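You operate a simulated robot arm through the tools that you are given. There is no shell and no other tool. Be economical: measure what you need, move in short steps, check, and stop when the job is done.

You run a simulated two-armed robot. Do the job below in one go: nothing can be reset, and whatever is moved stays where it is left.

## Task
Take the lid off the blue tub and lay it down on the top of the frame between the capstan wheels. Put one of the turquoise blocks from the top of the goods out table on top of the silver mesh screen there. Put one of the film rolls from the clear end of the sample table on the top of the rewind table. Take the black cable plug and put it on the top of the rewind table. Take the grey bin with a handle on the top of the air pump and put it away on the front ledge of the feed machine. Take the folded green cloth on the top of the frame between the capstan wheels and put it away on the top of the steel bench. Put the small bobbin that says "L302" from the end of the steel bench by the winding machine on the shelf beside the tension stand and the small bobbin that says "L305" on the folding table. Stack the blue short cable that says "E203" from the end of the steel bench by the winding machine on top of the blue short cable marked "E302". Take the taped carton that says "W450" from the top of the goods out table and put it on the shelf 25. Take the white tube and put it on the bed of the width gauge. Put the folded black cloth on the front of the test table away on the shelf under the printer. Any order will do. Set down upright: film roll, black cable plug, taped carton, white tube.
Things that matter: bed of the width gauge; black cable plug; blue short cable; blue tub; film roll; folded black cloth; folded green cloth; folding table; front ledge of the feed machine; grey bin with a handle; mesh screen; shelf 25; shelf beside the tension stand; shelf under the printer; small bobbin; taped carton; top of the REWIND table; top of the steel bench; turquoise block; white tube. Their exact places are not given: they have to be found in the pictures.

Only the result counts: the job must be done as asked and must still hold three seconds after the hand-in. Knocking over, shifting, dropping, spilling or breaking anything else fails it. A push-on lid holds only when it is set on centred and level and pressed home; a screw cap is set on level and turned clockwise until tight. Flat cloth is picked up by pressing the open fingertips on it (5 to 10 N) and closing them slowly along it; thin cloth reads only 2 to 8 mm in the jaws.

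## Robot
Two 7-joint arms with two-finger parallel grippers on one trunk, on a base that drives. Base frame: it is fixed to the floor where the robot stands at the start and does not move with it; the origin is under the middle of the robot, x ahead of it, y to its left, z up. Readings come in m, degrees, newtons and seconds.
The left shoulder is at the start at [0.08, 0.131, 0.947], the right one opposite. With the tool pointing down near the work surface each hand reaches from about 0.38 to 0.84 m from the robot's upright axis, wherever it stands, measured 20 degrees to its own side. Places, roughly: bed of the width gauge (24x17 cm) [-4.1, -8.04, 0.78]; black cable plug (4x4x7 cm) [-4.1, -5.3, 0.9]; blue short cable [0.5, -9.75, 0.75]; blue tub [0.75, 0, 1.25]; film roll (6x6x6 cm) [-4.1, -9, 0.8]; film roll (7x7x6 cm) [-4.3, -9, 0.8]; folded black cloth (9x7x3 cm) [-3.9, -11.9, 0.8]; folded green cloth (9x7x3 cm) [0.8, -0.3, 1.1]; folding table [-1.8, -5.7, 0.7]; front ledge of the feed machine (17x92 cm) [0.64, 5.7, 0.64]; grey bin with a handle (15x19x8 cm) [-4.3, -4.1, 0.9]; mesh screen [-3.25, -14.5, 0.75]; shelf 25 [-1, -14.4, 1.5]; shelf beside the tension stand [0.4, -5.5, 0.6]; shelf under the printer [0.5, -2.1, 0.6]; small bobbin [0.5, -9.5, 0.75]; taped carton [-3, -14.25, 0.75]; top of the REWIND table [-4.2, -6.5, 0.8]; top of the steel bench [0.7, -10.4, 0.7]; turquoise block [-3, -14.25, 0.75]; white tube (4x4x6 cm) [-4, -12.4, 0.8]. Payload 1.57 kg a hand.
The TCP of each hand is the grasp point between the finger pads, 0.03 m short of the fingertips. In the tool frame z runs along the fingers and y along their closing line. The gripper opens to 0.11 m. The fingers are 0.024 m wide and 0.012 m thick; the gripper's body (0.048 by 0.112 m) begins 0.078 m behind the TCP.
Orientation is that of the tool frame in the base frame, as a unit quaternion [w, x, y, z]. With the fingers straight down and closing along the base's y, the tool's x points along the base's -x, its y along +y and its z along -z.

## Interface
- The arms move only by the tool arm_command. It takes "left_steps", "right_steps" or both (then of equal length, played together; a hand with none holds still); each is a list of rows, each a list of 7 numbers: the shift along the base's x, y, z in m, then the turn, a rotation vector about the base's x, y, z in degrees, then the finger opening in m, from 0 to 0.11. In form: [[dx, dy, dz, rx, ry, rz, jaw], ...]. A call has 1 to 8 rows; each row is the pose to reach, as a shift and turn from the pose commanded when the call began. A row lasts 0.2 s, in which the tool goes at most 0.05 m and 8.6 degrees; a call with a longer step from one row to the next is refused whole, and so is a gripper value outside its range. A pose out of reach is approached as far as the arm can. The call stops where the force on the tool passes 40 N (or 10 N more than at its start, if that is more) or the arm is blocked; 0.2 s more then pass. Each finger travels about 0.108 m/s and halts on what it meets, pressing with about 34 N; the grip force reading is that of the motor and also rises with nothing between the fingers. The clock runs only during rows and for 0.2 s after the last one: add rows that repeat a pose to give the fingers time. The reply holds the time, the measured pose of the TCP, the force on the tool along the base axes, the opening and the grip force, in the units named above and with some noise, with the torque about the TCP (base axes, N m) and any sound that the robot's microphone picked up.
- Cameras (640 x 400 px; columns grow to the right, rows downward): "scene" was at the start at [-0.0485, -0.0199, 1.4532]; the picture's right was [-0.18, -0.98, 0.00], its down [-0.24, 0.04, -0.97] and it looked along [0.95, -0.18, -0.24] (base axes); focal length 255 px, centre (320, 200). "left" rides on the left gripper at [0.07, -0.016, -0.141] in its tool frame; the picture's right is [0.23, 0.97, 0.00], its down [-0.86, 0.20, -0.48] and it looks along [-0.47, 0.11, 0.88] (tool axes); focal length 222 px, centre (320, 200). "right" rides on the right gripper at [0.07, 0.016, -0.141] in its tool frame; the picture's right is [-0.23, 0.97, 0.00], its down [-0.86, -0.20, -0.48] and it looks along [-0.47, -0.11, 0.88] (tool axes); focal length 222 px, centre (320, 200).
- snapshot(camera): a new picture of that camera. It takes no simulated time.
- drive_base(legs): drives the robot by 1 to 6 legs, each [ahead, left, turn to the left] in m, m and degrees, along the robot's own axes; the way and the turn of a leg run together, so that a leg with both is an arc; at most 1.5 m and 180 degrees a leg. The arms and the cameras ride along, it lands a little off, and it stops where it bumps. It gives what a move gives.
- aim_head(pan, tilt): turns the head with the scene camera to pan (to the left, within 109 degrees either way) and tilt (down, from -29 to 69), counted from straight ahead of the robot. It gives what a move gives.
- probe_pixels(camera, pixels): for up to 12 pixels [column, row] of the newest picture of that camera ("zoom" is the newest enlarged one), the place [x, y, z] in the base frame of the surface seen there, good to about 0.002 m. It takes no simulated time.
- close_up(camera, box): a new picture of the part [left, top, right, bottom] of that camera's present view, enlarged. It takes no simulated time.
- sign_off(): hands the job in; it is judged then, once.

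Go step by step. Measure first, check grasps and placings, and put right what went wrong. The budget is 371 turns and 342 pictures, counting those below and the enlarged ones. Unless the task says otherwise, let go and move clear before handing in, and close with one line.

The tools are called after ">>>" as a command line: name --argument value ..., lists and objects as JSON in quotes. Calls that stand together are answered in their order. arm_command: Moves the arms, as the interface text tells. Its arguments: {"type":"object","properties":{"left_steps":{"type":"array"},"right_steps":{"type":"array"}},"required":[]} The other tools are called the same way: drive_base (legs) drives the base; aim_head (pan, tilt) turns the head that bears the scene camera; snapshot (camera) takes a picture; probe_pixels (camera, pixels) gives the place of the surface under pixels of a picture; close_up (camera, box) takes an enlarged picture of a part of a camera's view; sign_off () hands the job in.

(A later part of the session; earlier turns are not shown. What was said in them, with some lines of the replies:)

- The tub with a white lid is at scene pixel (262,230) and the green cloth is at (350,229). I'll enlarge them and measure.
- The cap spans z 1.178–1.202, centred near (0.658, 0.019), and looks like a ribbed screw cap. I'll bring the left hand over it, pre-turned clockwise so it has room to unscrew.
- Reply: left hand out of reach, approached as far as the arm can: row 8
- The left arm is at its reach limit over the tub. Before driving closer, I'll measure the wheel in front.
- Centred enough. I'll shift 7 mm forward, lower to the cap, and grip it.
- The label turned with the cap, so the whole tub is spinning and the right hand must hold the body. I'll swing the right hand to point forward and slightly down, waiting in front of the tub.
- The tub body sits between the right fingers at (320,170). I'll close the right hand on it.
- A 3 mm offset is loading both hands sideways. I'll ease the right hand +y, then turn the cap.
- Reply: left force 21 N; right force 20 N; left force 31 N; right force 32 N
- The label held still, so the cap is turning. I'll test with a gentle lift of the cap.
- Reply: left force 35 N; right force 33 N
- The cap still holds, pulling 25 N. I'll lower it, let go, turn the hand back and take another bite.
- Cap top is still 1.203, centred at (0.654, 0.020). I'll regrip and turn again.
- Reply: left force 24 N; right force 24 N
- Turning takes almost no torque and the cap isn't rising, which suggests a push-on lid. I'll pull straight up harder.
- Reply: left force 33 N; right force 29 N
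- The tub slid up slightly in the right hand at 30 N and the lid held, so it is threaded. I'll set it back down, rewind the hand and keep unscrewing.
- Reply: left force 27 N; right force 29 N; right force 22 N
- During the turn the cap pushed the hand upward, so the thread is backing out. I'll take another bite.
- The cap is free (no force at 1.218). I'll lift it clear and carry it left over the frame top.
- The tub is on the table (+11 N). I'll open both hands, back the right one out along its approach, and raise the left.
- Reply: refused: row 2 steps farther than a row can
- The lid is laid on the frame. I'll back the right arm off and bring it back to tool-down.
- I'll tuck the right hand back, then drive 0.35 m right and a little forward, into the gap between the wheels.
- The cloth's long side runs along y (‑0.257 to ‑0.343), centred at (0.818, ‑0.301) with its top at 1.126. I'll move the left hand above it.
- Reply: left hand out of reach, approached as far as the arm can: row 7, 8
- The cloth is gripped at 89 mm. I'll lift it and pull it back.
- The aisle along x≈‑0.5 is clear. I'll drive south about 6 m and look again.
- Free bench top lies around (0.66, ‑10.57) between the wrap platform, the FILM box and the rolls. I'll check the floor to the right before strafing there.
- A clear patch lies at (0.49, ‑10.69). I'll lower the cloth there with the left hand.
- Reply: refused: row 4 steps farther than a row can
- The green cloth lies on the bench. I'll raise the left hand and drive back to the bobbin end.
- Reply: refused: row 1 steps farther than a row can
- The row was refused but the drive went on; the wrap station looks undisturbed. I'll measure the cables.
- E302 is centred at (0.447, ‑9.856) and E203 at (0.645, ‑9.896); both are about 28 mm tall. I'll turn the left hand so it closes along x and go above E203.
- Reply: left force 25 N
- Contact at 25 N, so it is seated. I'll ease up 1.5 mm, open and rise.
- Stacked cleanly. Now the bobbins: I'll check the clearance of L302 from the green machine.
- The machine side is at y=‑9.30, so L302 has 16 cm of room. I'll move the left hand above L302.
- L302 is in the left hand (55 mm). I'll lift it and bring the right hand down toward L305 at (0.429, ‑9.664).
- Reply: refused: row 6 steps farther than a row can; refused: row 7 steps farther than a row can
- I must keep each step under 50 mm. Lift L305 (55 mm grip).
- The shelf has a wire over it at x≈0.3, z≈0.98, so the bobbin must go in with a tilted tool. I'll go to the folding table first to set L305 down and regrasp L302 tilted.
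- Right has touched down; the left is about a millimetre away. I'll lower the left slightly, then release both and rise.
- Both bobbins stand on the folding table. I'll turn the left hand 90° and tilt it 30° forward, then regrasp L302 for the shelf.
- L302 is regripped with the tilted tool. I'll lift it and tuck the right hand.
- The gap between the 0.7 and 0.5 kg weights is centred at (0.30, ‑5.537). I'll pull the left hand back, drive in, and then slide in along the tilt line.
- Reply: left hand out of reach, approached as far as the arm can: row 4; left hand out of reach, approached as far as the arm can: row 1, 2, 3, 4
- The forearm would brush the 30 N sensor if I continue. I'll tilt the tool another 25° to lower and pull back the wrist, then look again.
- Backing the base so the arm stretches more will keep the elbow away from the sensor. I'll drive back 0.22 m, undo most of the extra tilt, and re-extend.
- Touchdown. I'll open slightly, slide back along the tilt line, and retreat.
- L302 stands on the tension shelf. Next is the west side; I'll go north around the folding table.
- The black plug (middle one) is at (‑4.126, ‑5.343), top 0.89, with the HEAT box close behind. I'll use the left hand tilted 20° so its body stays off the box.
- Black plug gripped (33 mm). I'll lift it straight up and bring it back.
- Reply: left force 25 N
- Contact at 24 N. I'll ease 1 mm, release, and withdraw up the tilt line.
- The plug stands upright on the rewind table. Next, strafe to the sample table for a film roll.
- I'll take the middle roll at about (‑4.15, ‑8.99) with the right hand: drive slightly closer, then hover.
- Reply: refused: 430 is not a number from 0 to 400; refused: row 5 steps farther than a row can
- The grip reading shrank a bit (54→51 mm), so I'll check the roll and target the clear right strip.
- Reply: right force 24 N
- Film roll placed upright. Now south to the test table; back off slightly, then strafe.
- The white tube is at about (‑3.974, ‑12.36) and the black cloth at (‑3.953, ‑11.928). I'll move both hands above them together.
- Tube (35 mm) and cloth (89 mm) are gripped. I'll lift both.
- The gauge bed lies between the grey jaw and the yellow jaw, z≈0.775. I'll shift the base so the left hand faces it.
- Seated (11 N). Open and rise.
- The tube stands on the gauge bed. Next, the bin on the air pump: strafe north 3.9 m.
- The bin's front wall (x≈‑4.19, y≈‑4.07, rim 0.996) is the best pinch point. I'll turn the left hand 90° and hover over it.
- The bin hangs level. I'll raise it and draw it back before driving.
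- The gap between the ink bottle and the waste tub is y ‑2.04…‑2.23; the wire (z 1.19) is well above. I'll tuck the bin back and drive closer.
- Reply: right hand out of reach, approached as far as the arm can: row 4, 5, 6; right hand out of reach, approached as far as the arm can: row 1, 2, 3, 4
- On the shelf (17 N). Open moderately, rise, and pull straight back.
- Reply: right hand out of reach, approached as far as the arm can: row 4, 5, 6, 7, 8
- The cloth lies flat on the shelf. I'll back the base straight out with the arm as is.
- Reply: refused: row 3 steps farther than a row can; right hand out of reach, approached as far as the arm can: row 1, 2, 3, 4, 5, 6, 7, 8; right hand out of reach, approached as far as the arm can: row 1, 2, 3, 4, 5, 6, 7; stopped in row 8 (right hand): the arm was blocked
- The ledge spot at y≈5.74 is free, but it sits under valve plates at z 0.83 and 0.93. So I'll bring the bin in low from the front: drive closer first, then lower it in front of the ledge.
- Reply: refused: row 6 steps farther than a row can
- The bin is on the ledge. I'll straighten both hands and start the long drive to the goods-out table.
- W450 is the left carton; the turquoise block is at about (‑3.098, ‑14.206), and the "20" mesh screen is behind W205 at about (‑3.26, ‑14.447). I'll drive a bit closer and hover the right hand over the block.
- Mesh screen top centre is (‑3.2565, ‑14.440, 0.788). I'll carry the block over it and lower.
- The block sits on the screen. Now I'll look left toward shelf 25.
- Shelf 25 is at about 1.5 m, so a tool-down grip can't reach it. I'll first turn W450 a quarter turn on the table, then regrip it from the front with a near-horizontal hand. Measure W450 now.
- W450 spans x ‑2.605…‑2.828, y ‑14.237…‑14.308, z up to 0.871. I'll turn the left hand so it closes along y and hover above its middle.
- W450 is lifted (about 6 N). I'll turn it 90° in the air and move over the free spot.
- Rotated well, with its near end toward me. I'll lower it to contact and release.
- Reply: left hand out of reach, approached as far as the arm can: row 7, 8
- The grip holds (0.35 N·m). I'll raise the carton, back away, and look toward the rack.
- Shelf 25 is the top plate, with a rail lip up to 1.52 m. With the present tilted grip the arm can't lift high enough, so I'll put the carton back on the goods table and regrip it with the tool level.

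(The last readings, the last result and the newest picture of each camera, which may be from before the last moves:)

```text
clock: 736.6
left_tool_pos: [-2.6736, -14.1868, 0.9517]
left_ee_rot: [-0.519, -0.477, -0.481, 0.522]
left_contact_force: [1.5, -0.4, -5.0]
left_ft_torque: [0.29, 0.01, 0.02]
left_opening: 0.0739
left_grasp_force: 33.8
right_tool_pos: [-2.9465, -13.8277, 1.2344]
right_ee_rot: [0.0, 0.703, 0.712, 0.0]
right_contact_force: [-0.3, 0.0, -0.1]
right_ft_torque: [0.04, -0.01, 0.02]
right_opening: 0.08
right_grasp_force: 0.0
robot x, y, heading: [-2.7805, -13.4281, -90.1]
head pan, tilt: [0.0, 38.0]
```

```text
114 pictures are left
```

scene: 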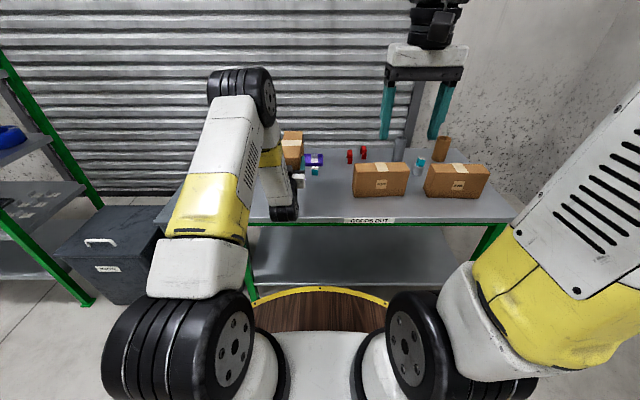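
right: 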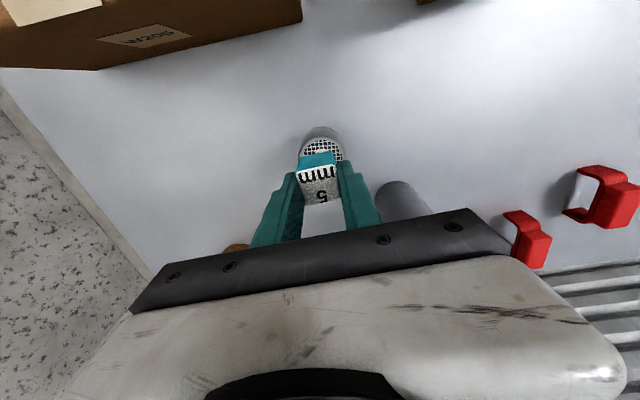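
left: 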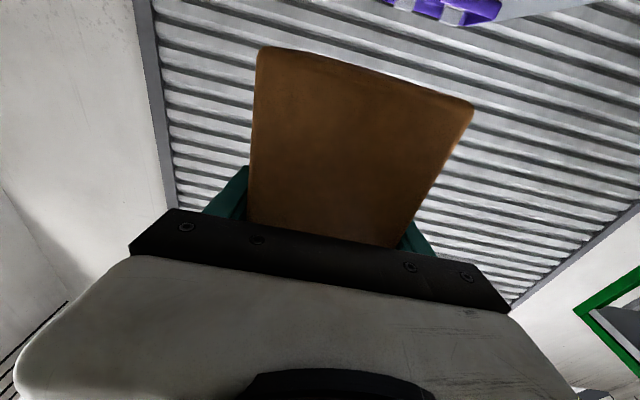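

Level grip holds. I'll back off and raise the carton to about 1.62 m to test reach.

>>> drive_base --legs '[[-0.3, 0, 0]]'

>>> arm_command --left_steps '[[0, 0.01, 0.045, 0, 0, 0, 0.05], [0, 0.02, 0.09, 0, 0, 0, 0.05], [0, 0.035, 0.135, 0, 0, 0, 0.05], [0, 0.05, 0.18, 0, 0, 0, 0.05], [0, 0.065, 0.225, 0, 0, 0, 0.05], [0, 0.08, 0.27, 0, 0, 0, 0.05], [0, 0.095, 0.315, 0, 0, 0, 0.05], [0, 0.11, 0.36, 0, 0, 0, 0.05]]'

>>> arm_command --left_steps '[[0, 0.012, 0.045, 0, 0, 0, 0.05], [0, 0.025, 0.09, 0, 0, 0, 0.05], [0, 0.04, 0.135, 0, 0, 0, 0.05], [0, 0.055, 0.18, 0, 0, 0, 0.05], [0, 0.07, 0.225, 0, 0, 0, 0.05], [0, 0.085, 0.27, 0, 0, 0, 0.05], [0, 0.1, 0.31, 0, 0, 0, 0.05]]'

>>> snapshot --camera "left"

>>> aim_head --pan 0 --tilt -5

>>> snapshot --camera "scene"

```text
clock: 738.6
left_tool_pos: [-2.673, -13.8869, 0.9512]
left_ee_rot: [-0.519, -0.477, -0.481, 0.521]
left_contact_force: [0.4, 0.2, -5.8]
left_ft_torque: [0.3, -0.02, 0.01]
left_opening: 0.0741
left_grasp_force: 33.8
right_tool_pos: [-2.9464, -13.5282, 1.2354]
right_ee_rot: [0.001, 0.702, 0.712, 0.0]
right_contact_force: [-0.1, 0.1, -0.7]
right_ft_torque: [0.01, -0.03, 0.0]
right_opening: 0.08
right_grasp_force: 0.0
robot x, y, heading: [-2.7813, -13.1282, -89.9]
head pan, tilt: [0.0, 38.0]
```

```text
clock: 740.4
left_tool_pos: [-2.6739, -13.7783, 1.3094]
left_ee_rot: [-0.52, -0.476, -0.482, 0.52]
left_contact_force: [0.3, -1.3, -6.1]
left_ft_torque: [0.27, 0.03, -0.01]
left_opening: 0.074
left_grasp_force: 33.9
right_tool_pos: [-2.9449, -13.5286, 1.2345]
right_ee_rot: [-0.001, 0.702, 0.713, 0.0]
right_contact_force: [0.5, -0.3, -0.6]
right_ft_torque: [0.03, 0.0, -0.01]
right_opening: 0.08
right_grasp_force: 0.2
robot x, y, heading: [-2.7822, -13.1261, -89.8]
head pan, tilt: [0.0, 38.0]
```

```text
clock: 742.0
left_tool_pos: [-2.6736, -13.679, 1.6201]
left_ee_rot: [-0.518, -0.478, -0.481, 0.522]
left_contact_force: [-0.1, -0.4, -6.1]
left_ft_torque: [0.32, -0.04, 0.04]
left_opening: 0.0742
left_grasp_force: 33.6
right_tool_pos: [-2.9455, -13.5279, 1.2347]
right_ee_rot: [0.0, 0.701, 0.713, 0.0]
right_contact_force: [-0.5, 0.1, -0.1]
right_ft_torque: [0.01, 0.0, 0.0]
right_opening: 0.0798
right_grasp_force: 0.0
robot x, y, heading: [-2.7831, -13.1284, -89.8]
head pan, tilt: [0.0, 38.0]
```

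```text
113 pictures are left
```

left: 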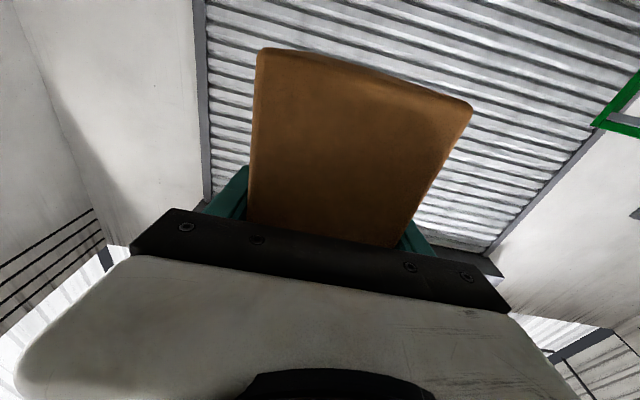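

```text
clock: 743.1
left_tool_pos: [-2.6736, -13.6792, 1.62]
left_ee_rot: [-0.52, -0.476, -0.481, 0.521]
left_contact_force: [-0.6, 0.8, -6.1]
left_ft_torque: [0.28, -0.03, -0.01]
left_opening: 0.0739
left_grasp_force: 34.0
right_tool_pos: [-2.9457, -13.5281, 1.2342]
right_ee_rot: [0.001, 0.702, 0.712, 0.0]
right_contact_force: [0.2, 0.1, 0.5]
right_ft_torque: [0.01, 0.01, -0.02]
right_opening: 0.0799
right_grasp_force: 0.1
robot x, y, heading: [-2.7784, -13.1248, -90.0]
head pan, tilt: [0.0, -5.0]
```

```text
112 pictures are left
```

scene: 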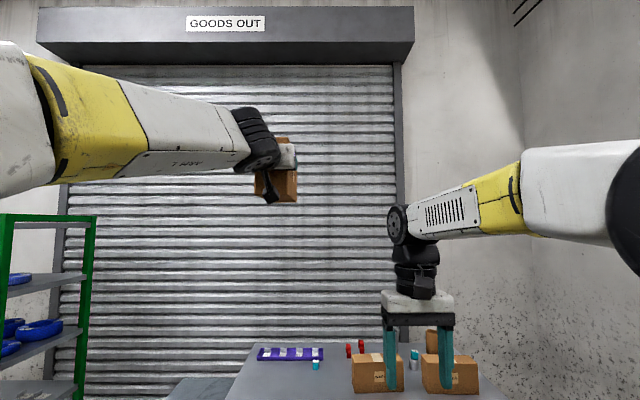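

Reach is fine. I'll tuck the right hand out to the side, then strafe to the rack.

>>> arm_command --right_steps '[[-0.04, 0.015, 0, 0, 0, 0, 0.08], [-0.08, 0.03, 0, 0, 0, 0, 0.08], [-0.12, 0.045, 0, 0, 0, 0, 0.08], [-0.16, 0.06, 0, 0, 0, 0, 0.08], [-0.2, 0.075, 0, 0, 0, 0, 0.08], [-0.24, 0.09, 0, 0, 0, 0, 0.08]]'

>>> drive_base --legs '[[0, 1.3, 0], [0, 0.3, 0]]'

>>> snapshot --camera "scene"

>>> snapshot --camera "left"

```text
clock: 744.5
left_tool_pos: [-2.673, -13.6796, 1.6198]
left_ee_rot: [-0.519, -0.477, -0.481, 0.521]
left_contact_force: [0.5, 0.1, -5.8]
left_ft_torque: [0.34, 0.0, -0.03]
left_opening: 0.074
left_grasp_force: 34.1
right_tool_pos: [-3.1865, -13.4364, 1.237]
right_ee_rot: [-0.001, 0.701, 0.713, 0.0]
right_contact_force: [0.2, -0.3, 0.0]
right_ft_torque: [0.03, 0.01, -0.02]
right_opening: 0.0801
right_grasp_force: 0.1
robot x, y, heading: [-2.7829, -13.1247, -90.1]
head pan, tilt: [0.0, -5.0]
```

```text
clock: 752.9
left_tool_pos: [-1.0338, -13.667, 1.6212]
left_ee_rot: [0.521, 0.476, 0.482, -0.52]
left_contact_force: [0.2, 0.5, -5.3]
left_ft_torque: [0.3, 0.01, -0.02]
left_opening: 0.0738
left_grasp_force: 33.2
right_tool_pos: [-1.5484, -13.4276, 1.2359]
right_ee_rot: [0.0, 0.7, 0.714, 0.0]
right_contact_force: [-0.7, 1.1, -0.3]
right_ft_torque: [0.01, 0.0, 0.01]
right_opening: 0.0798
right_grasp_force: 0.1
robot x, y, heading: [-1.1451, -13.1138, -89.7]
head pan, tilt: [0.0, -5.0]
```

```text
111 pictures are left
```

scene: 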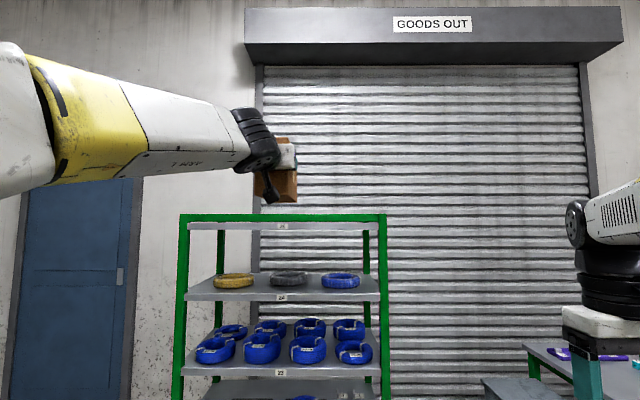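

```text
110 pictures are left
```

left: 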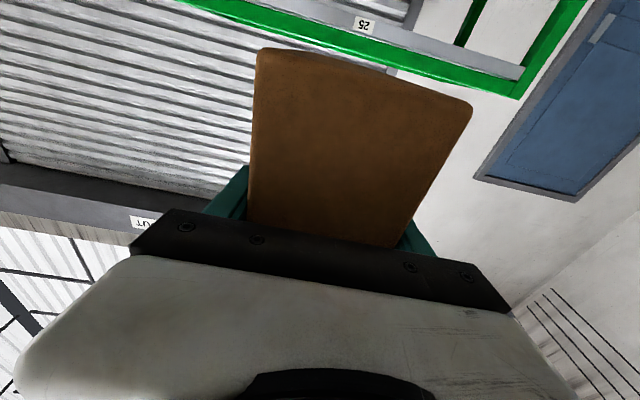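

>>> close_up --camera "scene" --box '[170, 120, 400, 260]'

>>> probe_pixels --camera "scene" --pixels '[[287, 200], [292, 185], [270, 195], [300, 213], [350, 214], [360, 219], [300, 222], [330, 230], [375, 216]]'

```text
2.78 times, centred on (285, 190) of scene
```

zoom: 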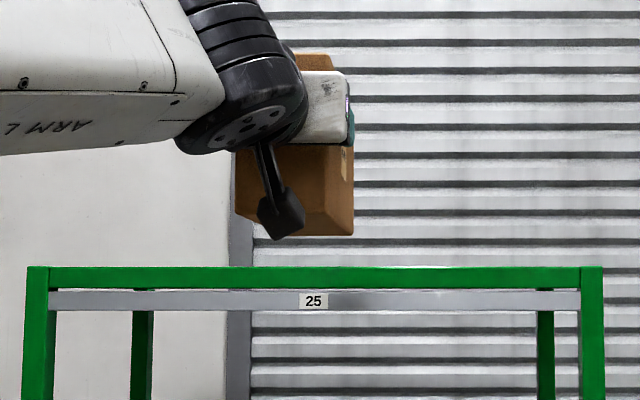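

```text
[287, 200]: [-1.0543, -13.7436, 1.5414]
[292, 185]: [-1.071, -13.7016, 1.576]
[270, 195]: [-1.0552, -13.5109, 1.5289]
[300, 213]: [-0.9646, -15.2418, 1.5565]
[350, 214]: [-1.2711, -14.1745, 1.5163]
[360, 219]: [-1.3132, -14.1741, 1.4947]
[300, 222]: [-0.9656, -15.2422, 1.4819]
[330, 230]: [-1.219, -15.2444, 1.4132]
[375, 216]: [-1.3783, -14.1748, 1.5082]
```

The carton bottom is at 1.541, clear of the rail (1.518). I'll drive forward with the carton over the rail and check.

>>> drive_base --legs '[[0.5, 0, -0.2]]'

>>> snapshot --camera "left"

>>> snapshot --camera "scene"

```text
clock: 755.8
left_tool_pos: [-1.036, -14.173, 1.6205]
left_ee_rot: [-0.52, -0.476, -0.48, 0.522]
left_contact_force: [-0.4, -0.4, -5.8]
left_ft_torque: [0.33, -0.01, -0.01]
left_opening: 0.0738
left_grasp_force: 34.2
right_tool_pos: [-1.5489, -13.9302, 1.2361]
right_ee_rot: [0.0, 0.703, 0.711, 0.001]
right_contact_force: [-0.3, 0.0, 0.0]
right_ft_torque: [-0.03, 0.01, 0.02]
right_opening: 0.0802
right_grasp_force: 0.0
robot x, y, heading: [-1.1429, -13.6188, -90.2]
head pan, tilt: [0.0, -5.0]
```

```text
108 pictures are left
```

left: 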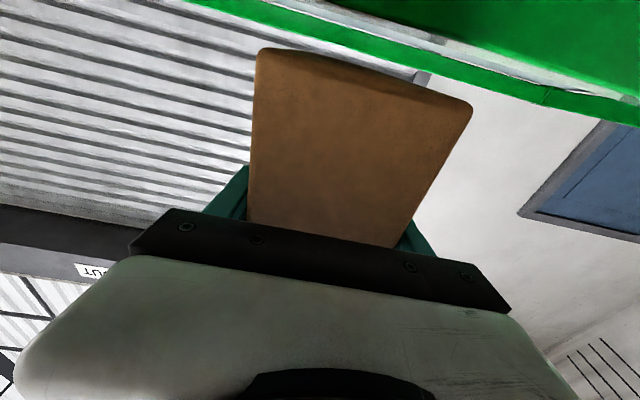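

```text
107 pictures are left
```

scene: 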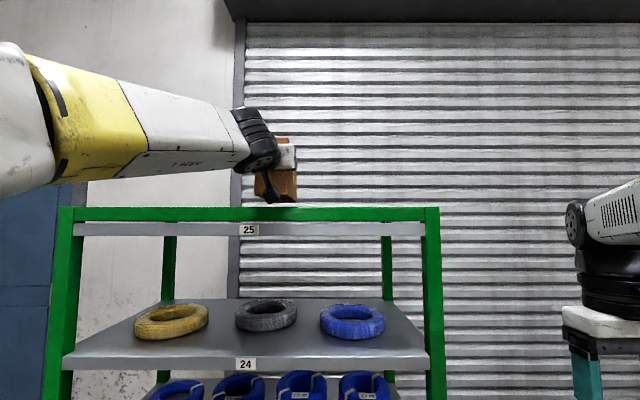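

>>> probe_pixels --camera "left" --pixels '[[580, 30], [580, 55], [560, 68], [540, 90], [620, 105], [600, 75], [450, 40], [450, 80], [480, 30], [500, 10], [360, 20], [420, 45]]'

>>> close_up --camera "left" --box '[400, 0, 640, 130]'

```text
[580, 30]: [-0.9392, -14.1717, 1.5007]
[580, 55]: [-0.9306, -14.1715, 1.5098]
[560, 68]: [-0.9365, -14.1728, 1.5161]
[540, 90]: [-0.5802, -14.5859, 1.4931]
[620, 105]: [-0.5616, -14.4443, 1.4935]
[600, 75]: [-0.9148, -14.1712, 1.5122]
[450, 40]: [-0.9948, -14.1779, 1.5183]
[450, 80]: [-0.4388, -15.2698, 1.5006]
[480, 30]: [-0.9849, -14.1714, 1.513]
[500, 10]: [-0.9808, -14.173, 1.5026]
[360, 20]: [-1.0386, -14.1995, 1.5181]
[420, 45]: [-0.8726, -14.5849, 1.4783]
```

```text
2.67 times, centred on (520, 65) of left
```

zoom: 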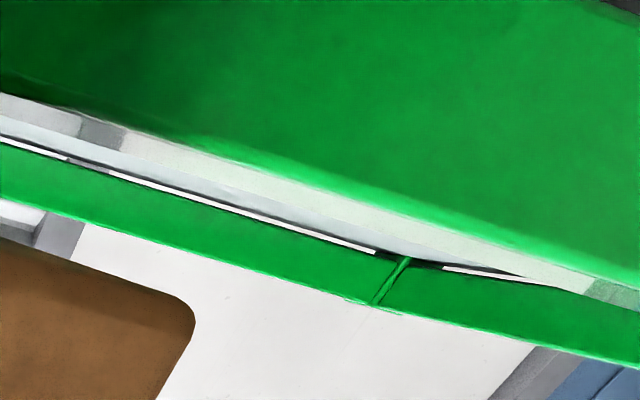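

>>> probe_pixels --camera "zoom" --pixels '[[250, 180], [300, 215], [200, 150], [100, 130], [150, 145], [250, 200], [350, 225], [250, 165], [60, 115]]'

```text
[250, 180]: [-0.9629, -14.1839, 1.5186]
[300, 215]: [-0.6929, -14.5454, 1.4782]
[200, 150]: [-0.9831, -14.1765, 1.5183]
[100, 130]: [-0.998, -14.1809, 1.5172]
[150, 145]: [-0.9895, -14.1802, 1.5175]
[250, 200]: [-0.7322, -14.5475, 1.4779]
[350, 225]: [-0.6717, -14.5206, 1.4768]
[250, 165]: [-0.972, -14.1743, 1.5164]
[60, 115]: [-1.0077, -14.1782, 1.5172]
```

The plate is at 1.478 and the rail's inner edge at about ‑14.203. I'll drive 0.10 m so the near end sits just behind the rail.

>>> drive_base --legs '[[0.1, 0, 0]]'

>>> snapshot --camera "left"

>>> snapshot --camera "scene"

```text
clock: 757.0
left_tool_pos: [-1.0365, -14.2716, 1.6204]
left_ee_rot: [-0.518, -0.478, -0.48, 0.522]
left_contact_force: [-0.8, 0.8, -5.2]
left_ft_torque: [0.33, 0.01, 0.03]
left_opening: 0.0741
left_grasp_force: 34.4
right_tool_pos: [-1.5478, -14.0297, 1.2368]
right_ee_rot: [0.0, 0.703, 0.711, 0.0]
right_contact_force: [-0.2, -0.1, -0.6]
right_ft_torque: [0.0, 0.01, 0.02]
right_opening: 0.08
right_grasp_force: 0.1
robot x, y, heading: [-1.1403, -13.716, -90.0]
head pan, tilt: [0.0, -5.0]
```

```text
105 pictures are left
```

left: 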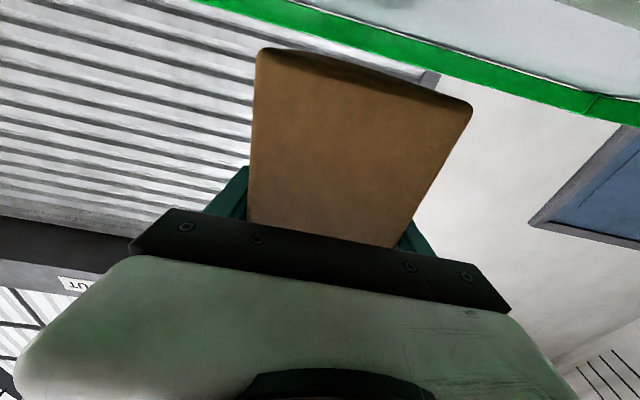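

```text
104 pictures are left
```

scene: 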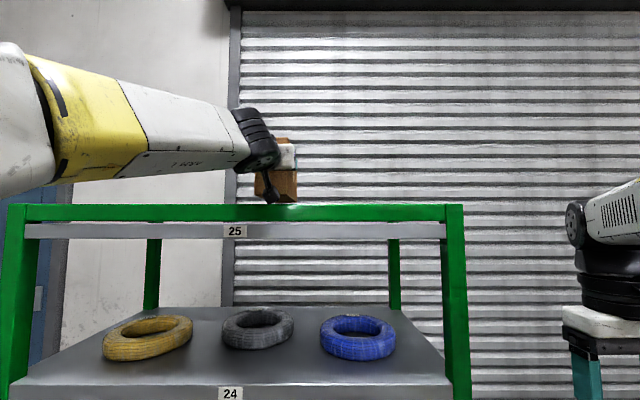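

>>> probe_pixels --camera "left" --pixels '[[340, 150], [270, 60], [460, 110], [600, 20], [560, 60]]'

```text
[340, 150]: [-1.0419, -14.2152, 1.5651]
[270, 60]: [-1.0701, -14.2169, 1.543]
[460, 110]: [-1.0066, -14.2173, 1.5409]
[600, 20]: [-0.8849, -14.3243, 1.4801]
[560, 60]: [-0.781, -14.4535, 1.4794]
```

>>> arm_command --left_steps '[[0, -0.001, -0.012, 0, 0, 0, 0.05], [0, -0.001, -0.024, 0, 0, 0, 0.05], [0, -0.001, -0.036, 0, 0, 0, 0.05], [0, -0.001, -0.048, 0, 0, 0, 0.05]]'

>>> close_up --camera "scene" --box '[220, 90, 340, 250]'

>>> snapshot --camera "left"

```text
clock: 758.0
left_tool_pos: [-1.0356, -14.274, 1.5717]
left_ee_rot: [-0.518, -0.478, -0.48, 0.523]
left_contact_force: [0.1, 0.7, -5.8]
left_ft_torque: [0.31, 0.0, 0.01]
left_opening: 0.0738
left_grasp_force: 33.7
right_tool_pos: [-1.5491, -14.0297, 1.2366]
right_ee_rot: [0.0, 0.703, 0.711, 0.001]
right_contact_force: [0.6, 0.2, 0.0]
right_ft_torque: [-0.03, 0.0, 0.0]
right_opening: 0.0801
right_grasp_force: 0.0
robot x, y, heading: [-1.1435, -13.7157, -89.9]
head pan, tilt: [0.0, -5.0]
```

```text
2.50 times, centred on (280, 170) of scene
```

zoom: 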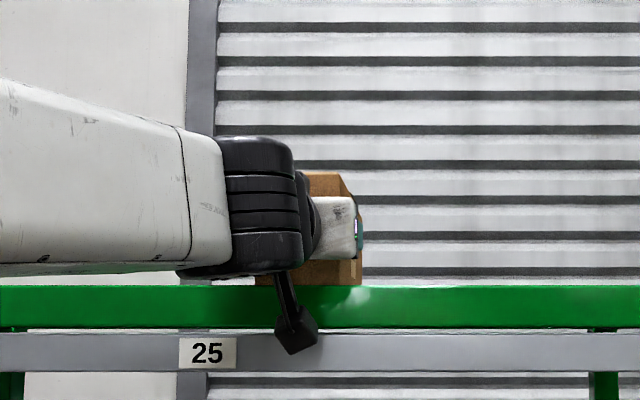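

```text
102 pictures are left
```

left: 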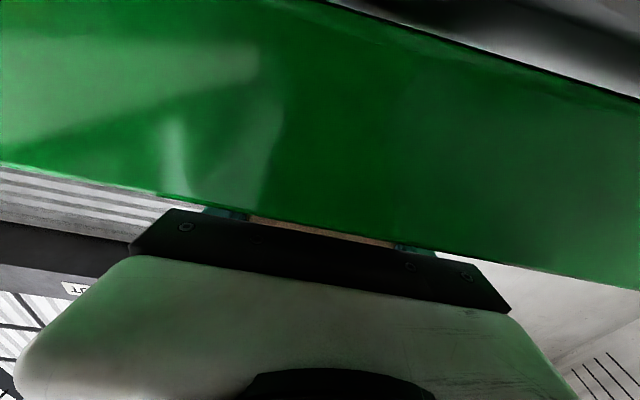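

>>> arm_command --left_steps '[[0, 0, -0.005, 0, 0, 0, 0.05], [0, 0, -0.01, 0, 0, 0, 0.05], [0, 0, -0.013, 0, 0, 0, 0.05], [0, 0, -0.015, 0, 0, 0, 0.05]]'

```text
clock: 759.0
left_tool_pos: [-1.0364, -14.2717, 1.5593]
left_ee_rot: [-0.519, -0.478, -0.478, 0.523]
left_contact_force: [-1.5, -8.1, 19.6]
left_ft_torque: [1.09, -0.85, -0.21]
left_opening: 0.074
left_grasp_force: 34.1
right_tool_pos: [-1.5492, -14.0302, 1.2359]
right_ee_rot: [0.0, 0.703, 0.711, 0.0]
right_contact_force: [0.2, 0.9, 0.2]
right_ft_torque: [-0.02, -0.01, -0.06]
right_opening: 0.0802
right_grasp_force: 0.0
robot x, y, heading: [-1.1402, -13.7186, -90.1]
head pan, tilt: [0.0, -5.0]
```

Contact about where expected (TCP 1.559). Open, rise slightly, and withdraw.

>>> arm_command --left_steps '[[0, 0, 0.001, 0, 0, 0, 0.085], [0, 0, 0.001, 0, 0, 0, 0.1], [0, 0, 0.001, 0, 0, 0, 0.1], [0, 0, 0.012, 0, 0, 0, 0.1], [0, 0.03, 0.02, 0, 0, 0, 0.1], [0, 0.06, 0.025, 0, 0, 0, 0.1], [0, 0.09, 0.03, 0, 0, 0, 0.1]]'

>>> snapshot --camera "left"

>>> snapshot --camera "scene"

```text
clock: 760.6
left_tool_pos: [-1.036, -14.1845, 1.5888]
left_ee_rot: [-0.519, -0.477, -0.481, 0.521]
left_contact_force: [0.0, 0.2, -0.4]
left_ft_torque: [-0.01, 0.03, 0.04]
left_opening: 0.0998
left_grasp_force: 0.1
right_tool_pos: [-1.549, -14.0297, 1.2369]
right_ee_rot: [0.0, 0.703, 0.711, 0.001]
right_contact_force: [-0.5, -0.3, -0.5]
right_ft_torque: [0.04, 0.02, -0.01]
right_opening: 0.08
right_grasp_force: 0.1
robot x, y, heading: [-1.1412, -13.7179, -90.1]
head pan, tilt: [0.0, -5.0]
```

```text
101 pictures are left
```

left: 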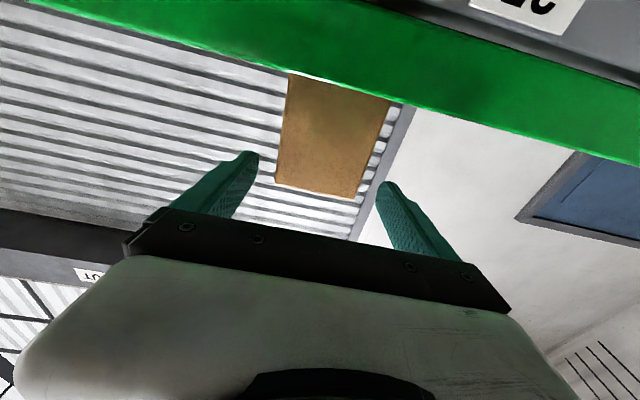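

```text
100 pictures are left
```

scene: 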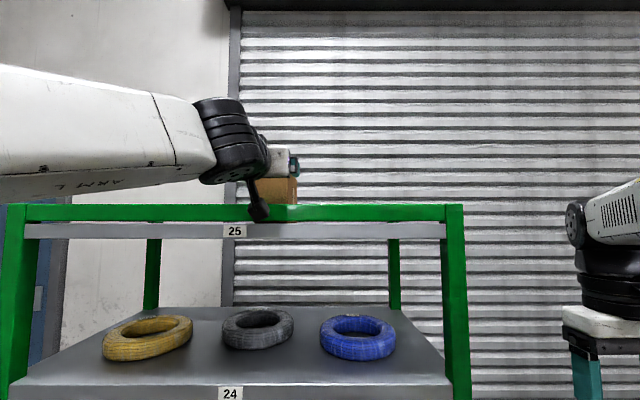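

>>> drive_base --legs '[[-0.5, 0, 0]]'

>>> snapshot --camera "left"

>>> snapshot --camera "scene"

```text
clock: 763.5
left_tool_pos: [-1.0362, -13.6901, 1.5893]
left_ee_rot: [-0.519, -0.477, -0.48, 0.522]
left_contact_force: [-0.2, -0.5, -0.3]
left_ft_torque: [-0.01, -0.02, -0.01]
left_opening: 0.1001
left_grasp_force: 0.1
right_tool_pos: [-1.5498, -13.536, 1.2357]
right_ee_rot: [0.0, 0.704, 0.71, 0.0]
right_contact_force: [0.4, -0.2, -0.6]
right_ft_torque: [0.02, -0.03, 0.0]
right_opening: 0.0802
right_grasp_force: 0.0
robot x, y, heading: [-1.1425, -13.2265, -90.2]
head pan, tilt: [0.0, -5.0]
```

```text
99 pictures are left
```

left: 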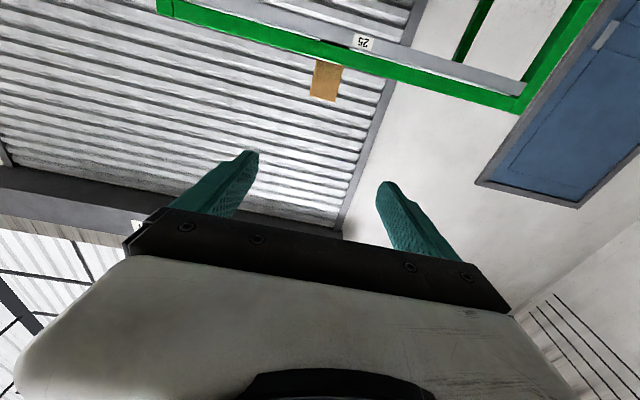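

```text
98 pictures are left
```

scene: 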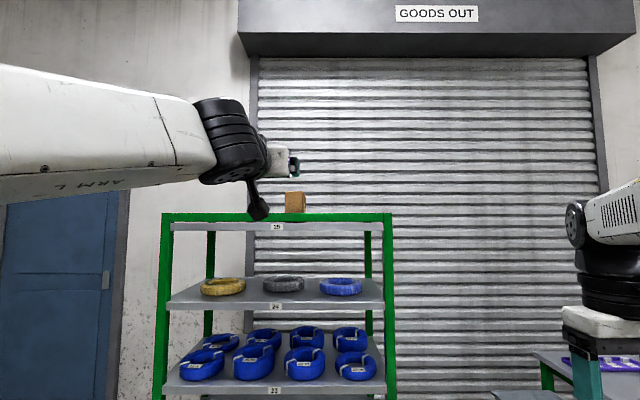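

W450 stands upright on shelf 25, which was the last item; both hands are empty and clear. I'm handing in.

>>> sign_off

```text
The job is handed in.
```

All of the job is done and handed in: every item is where you asked, the film roll, cable plug, carton and white tube are standing upright, and both hands are empty and clear.
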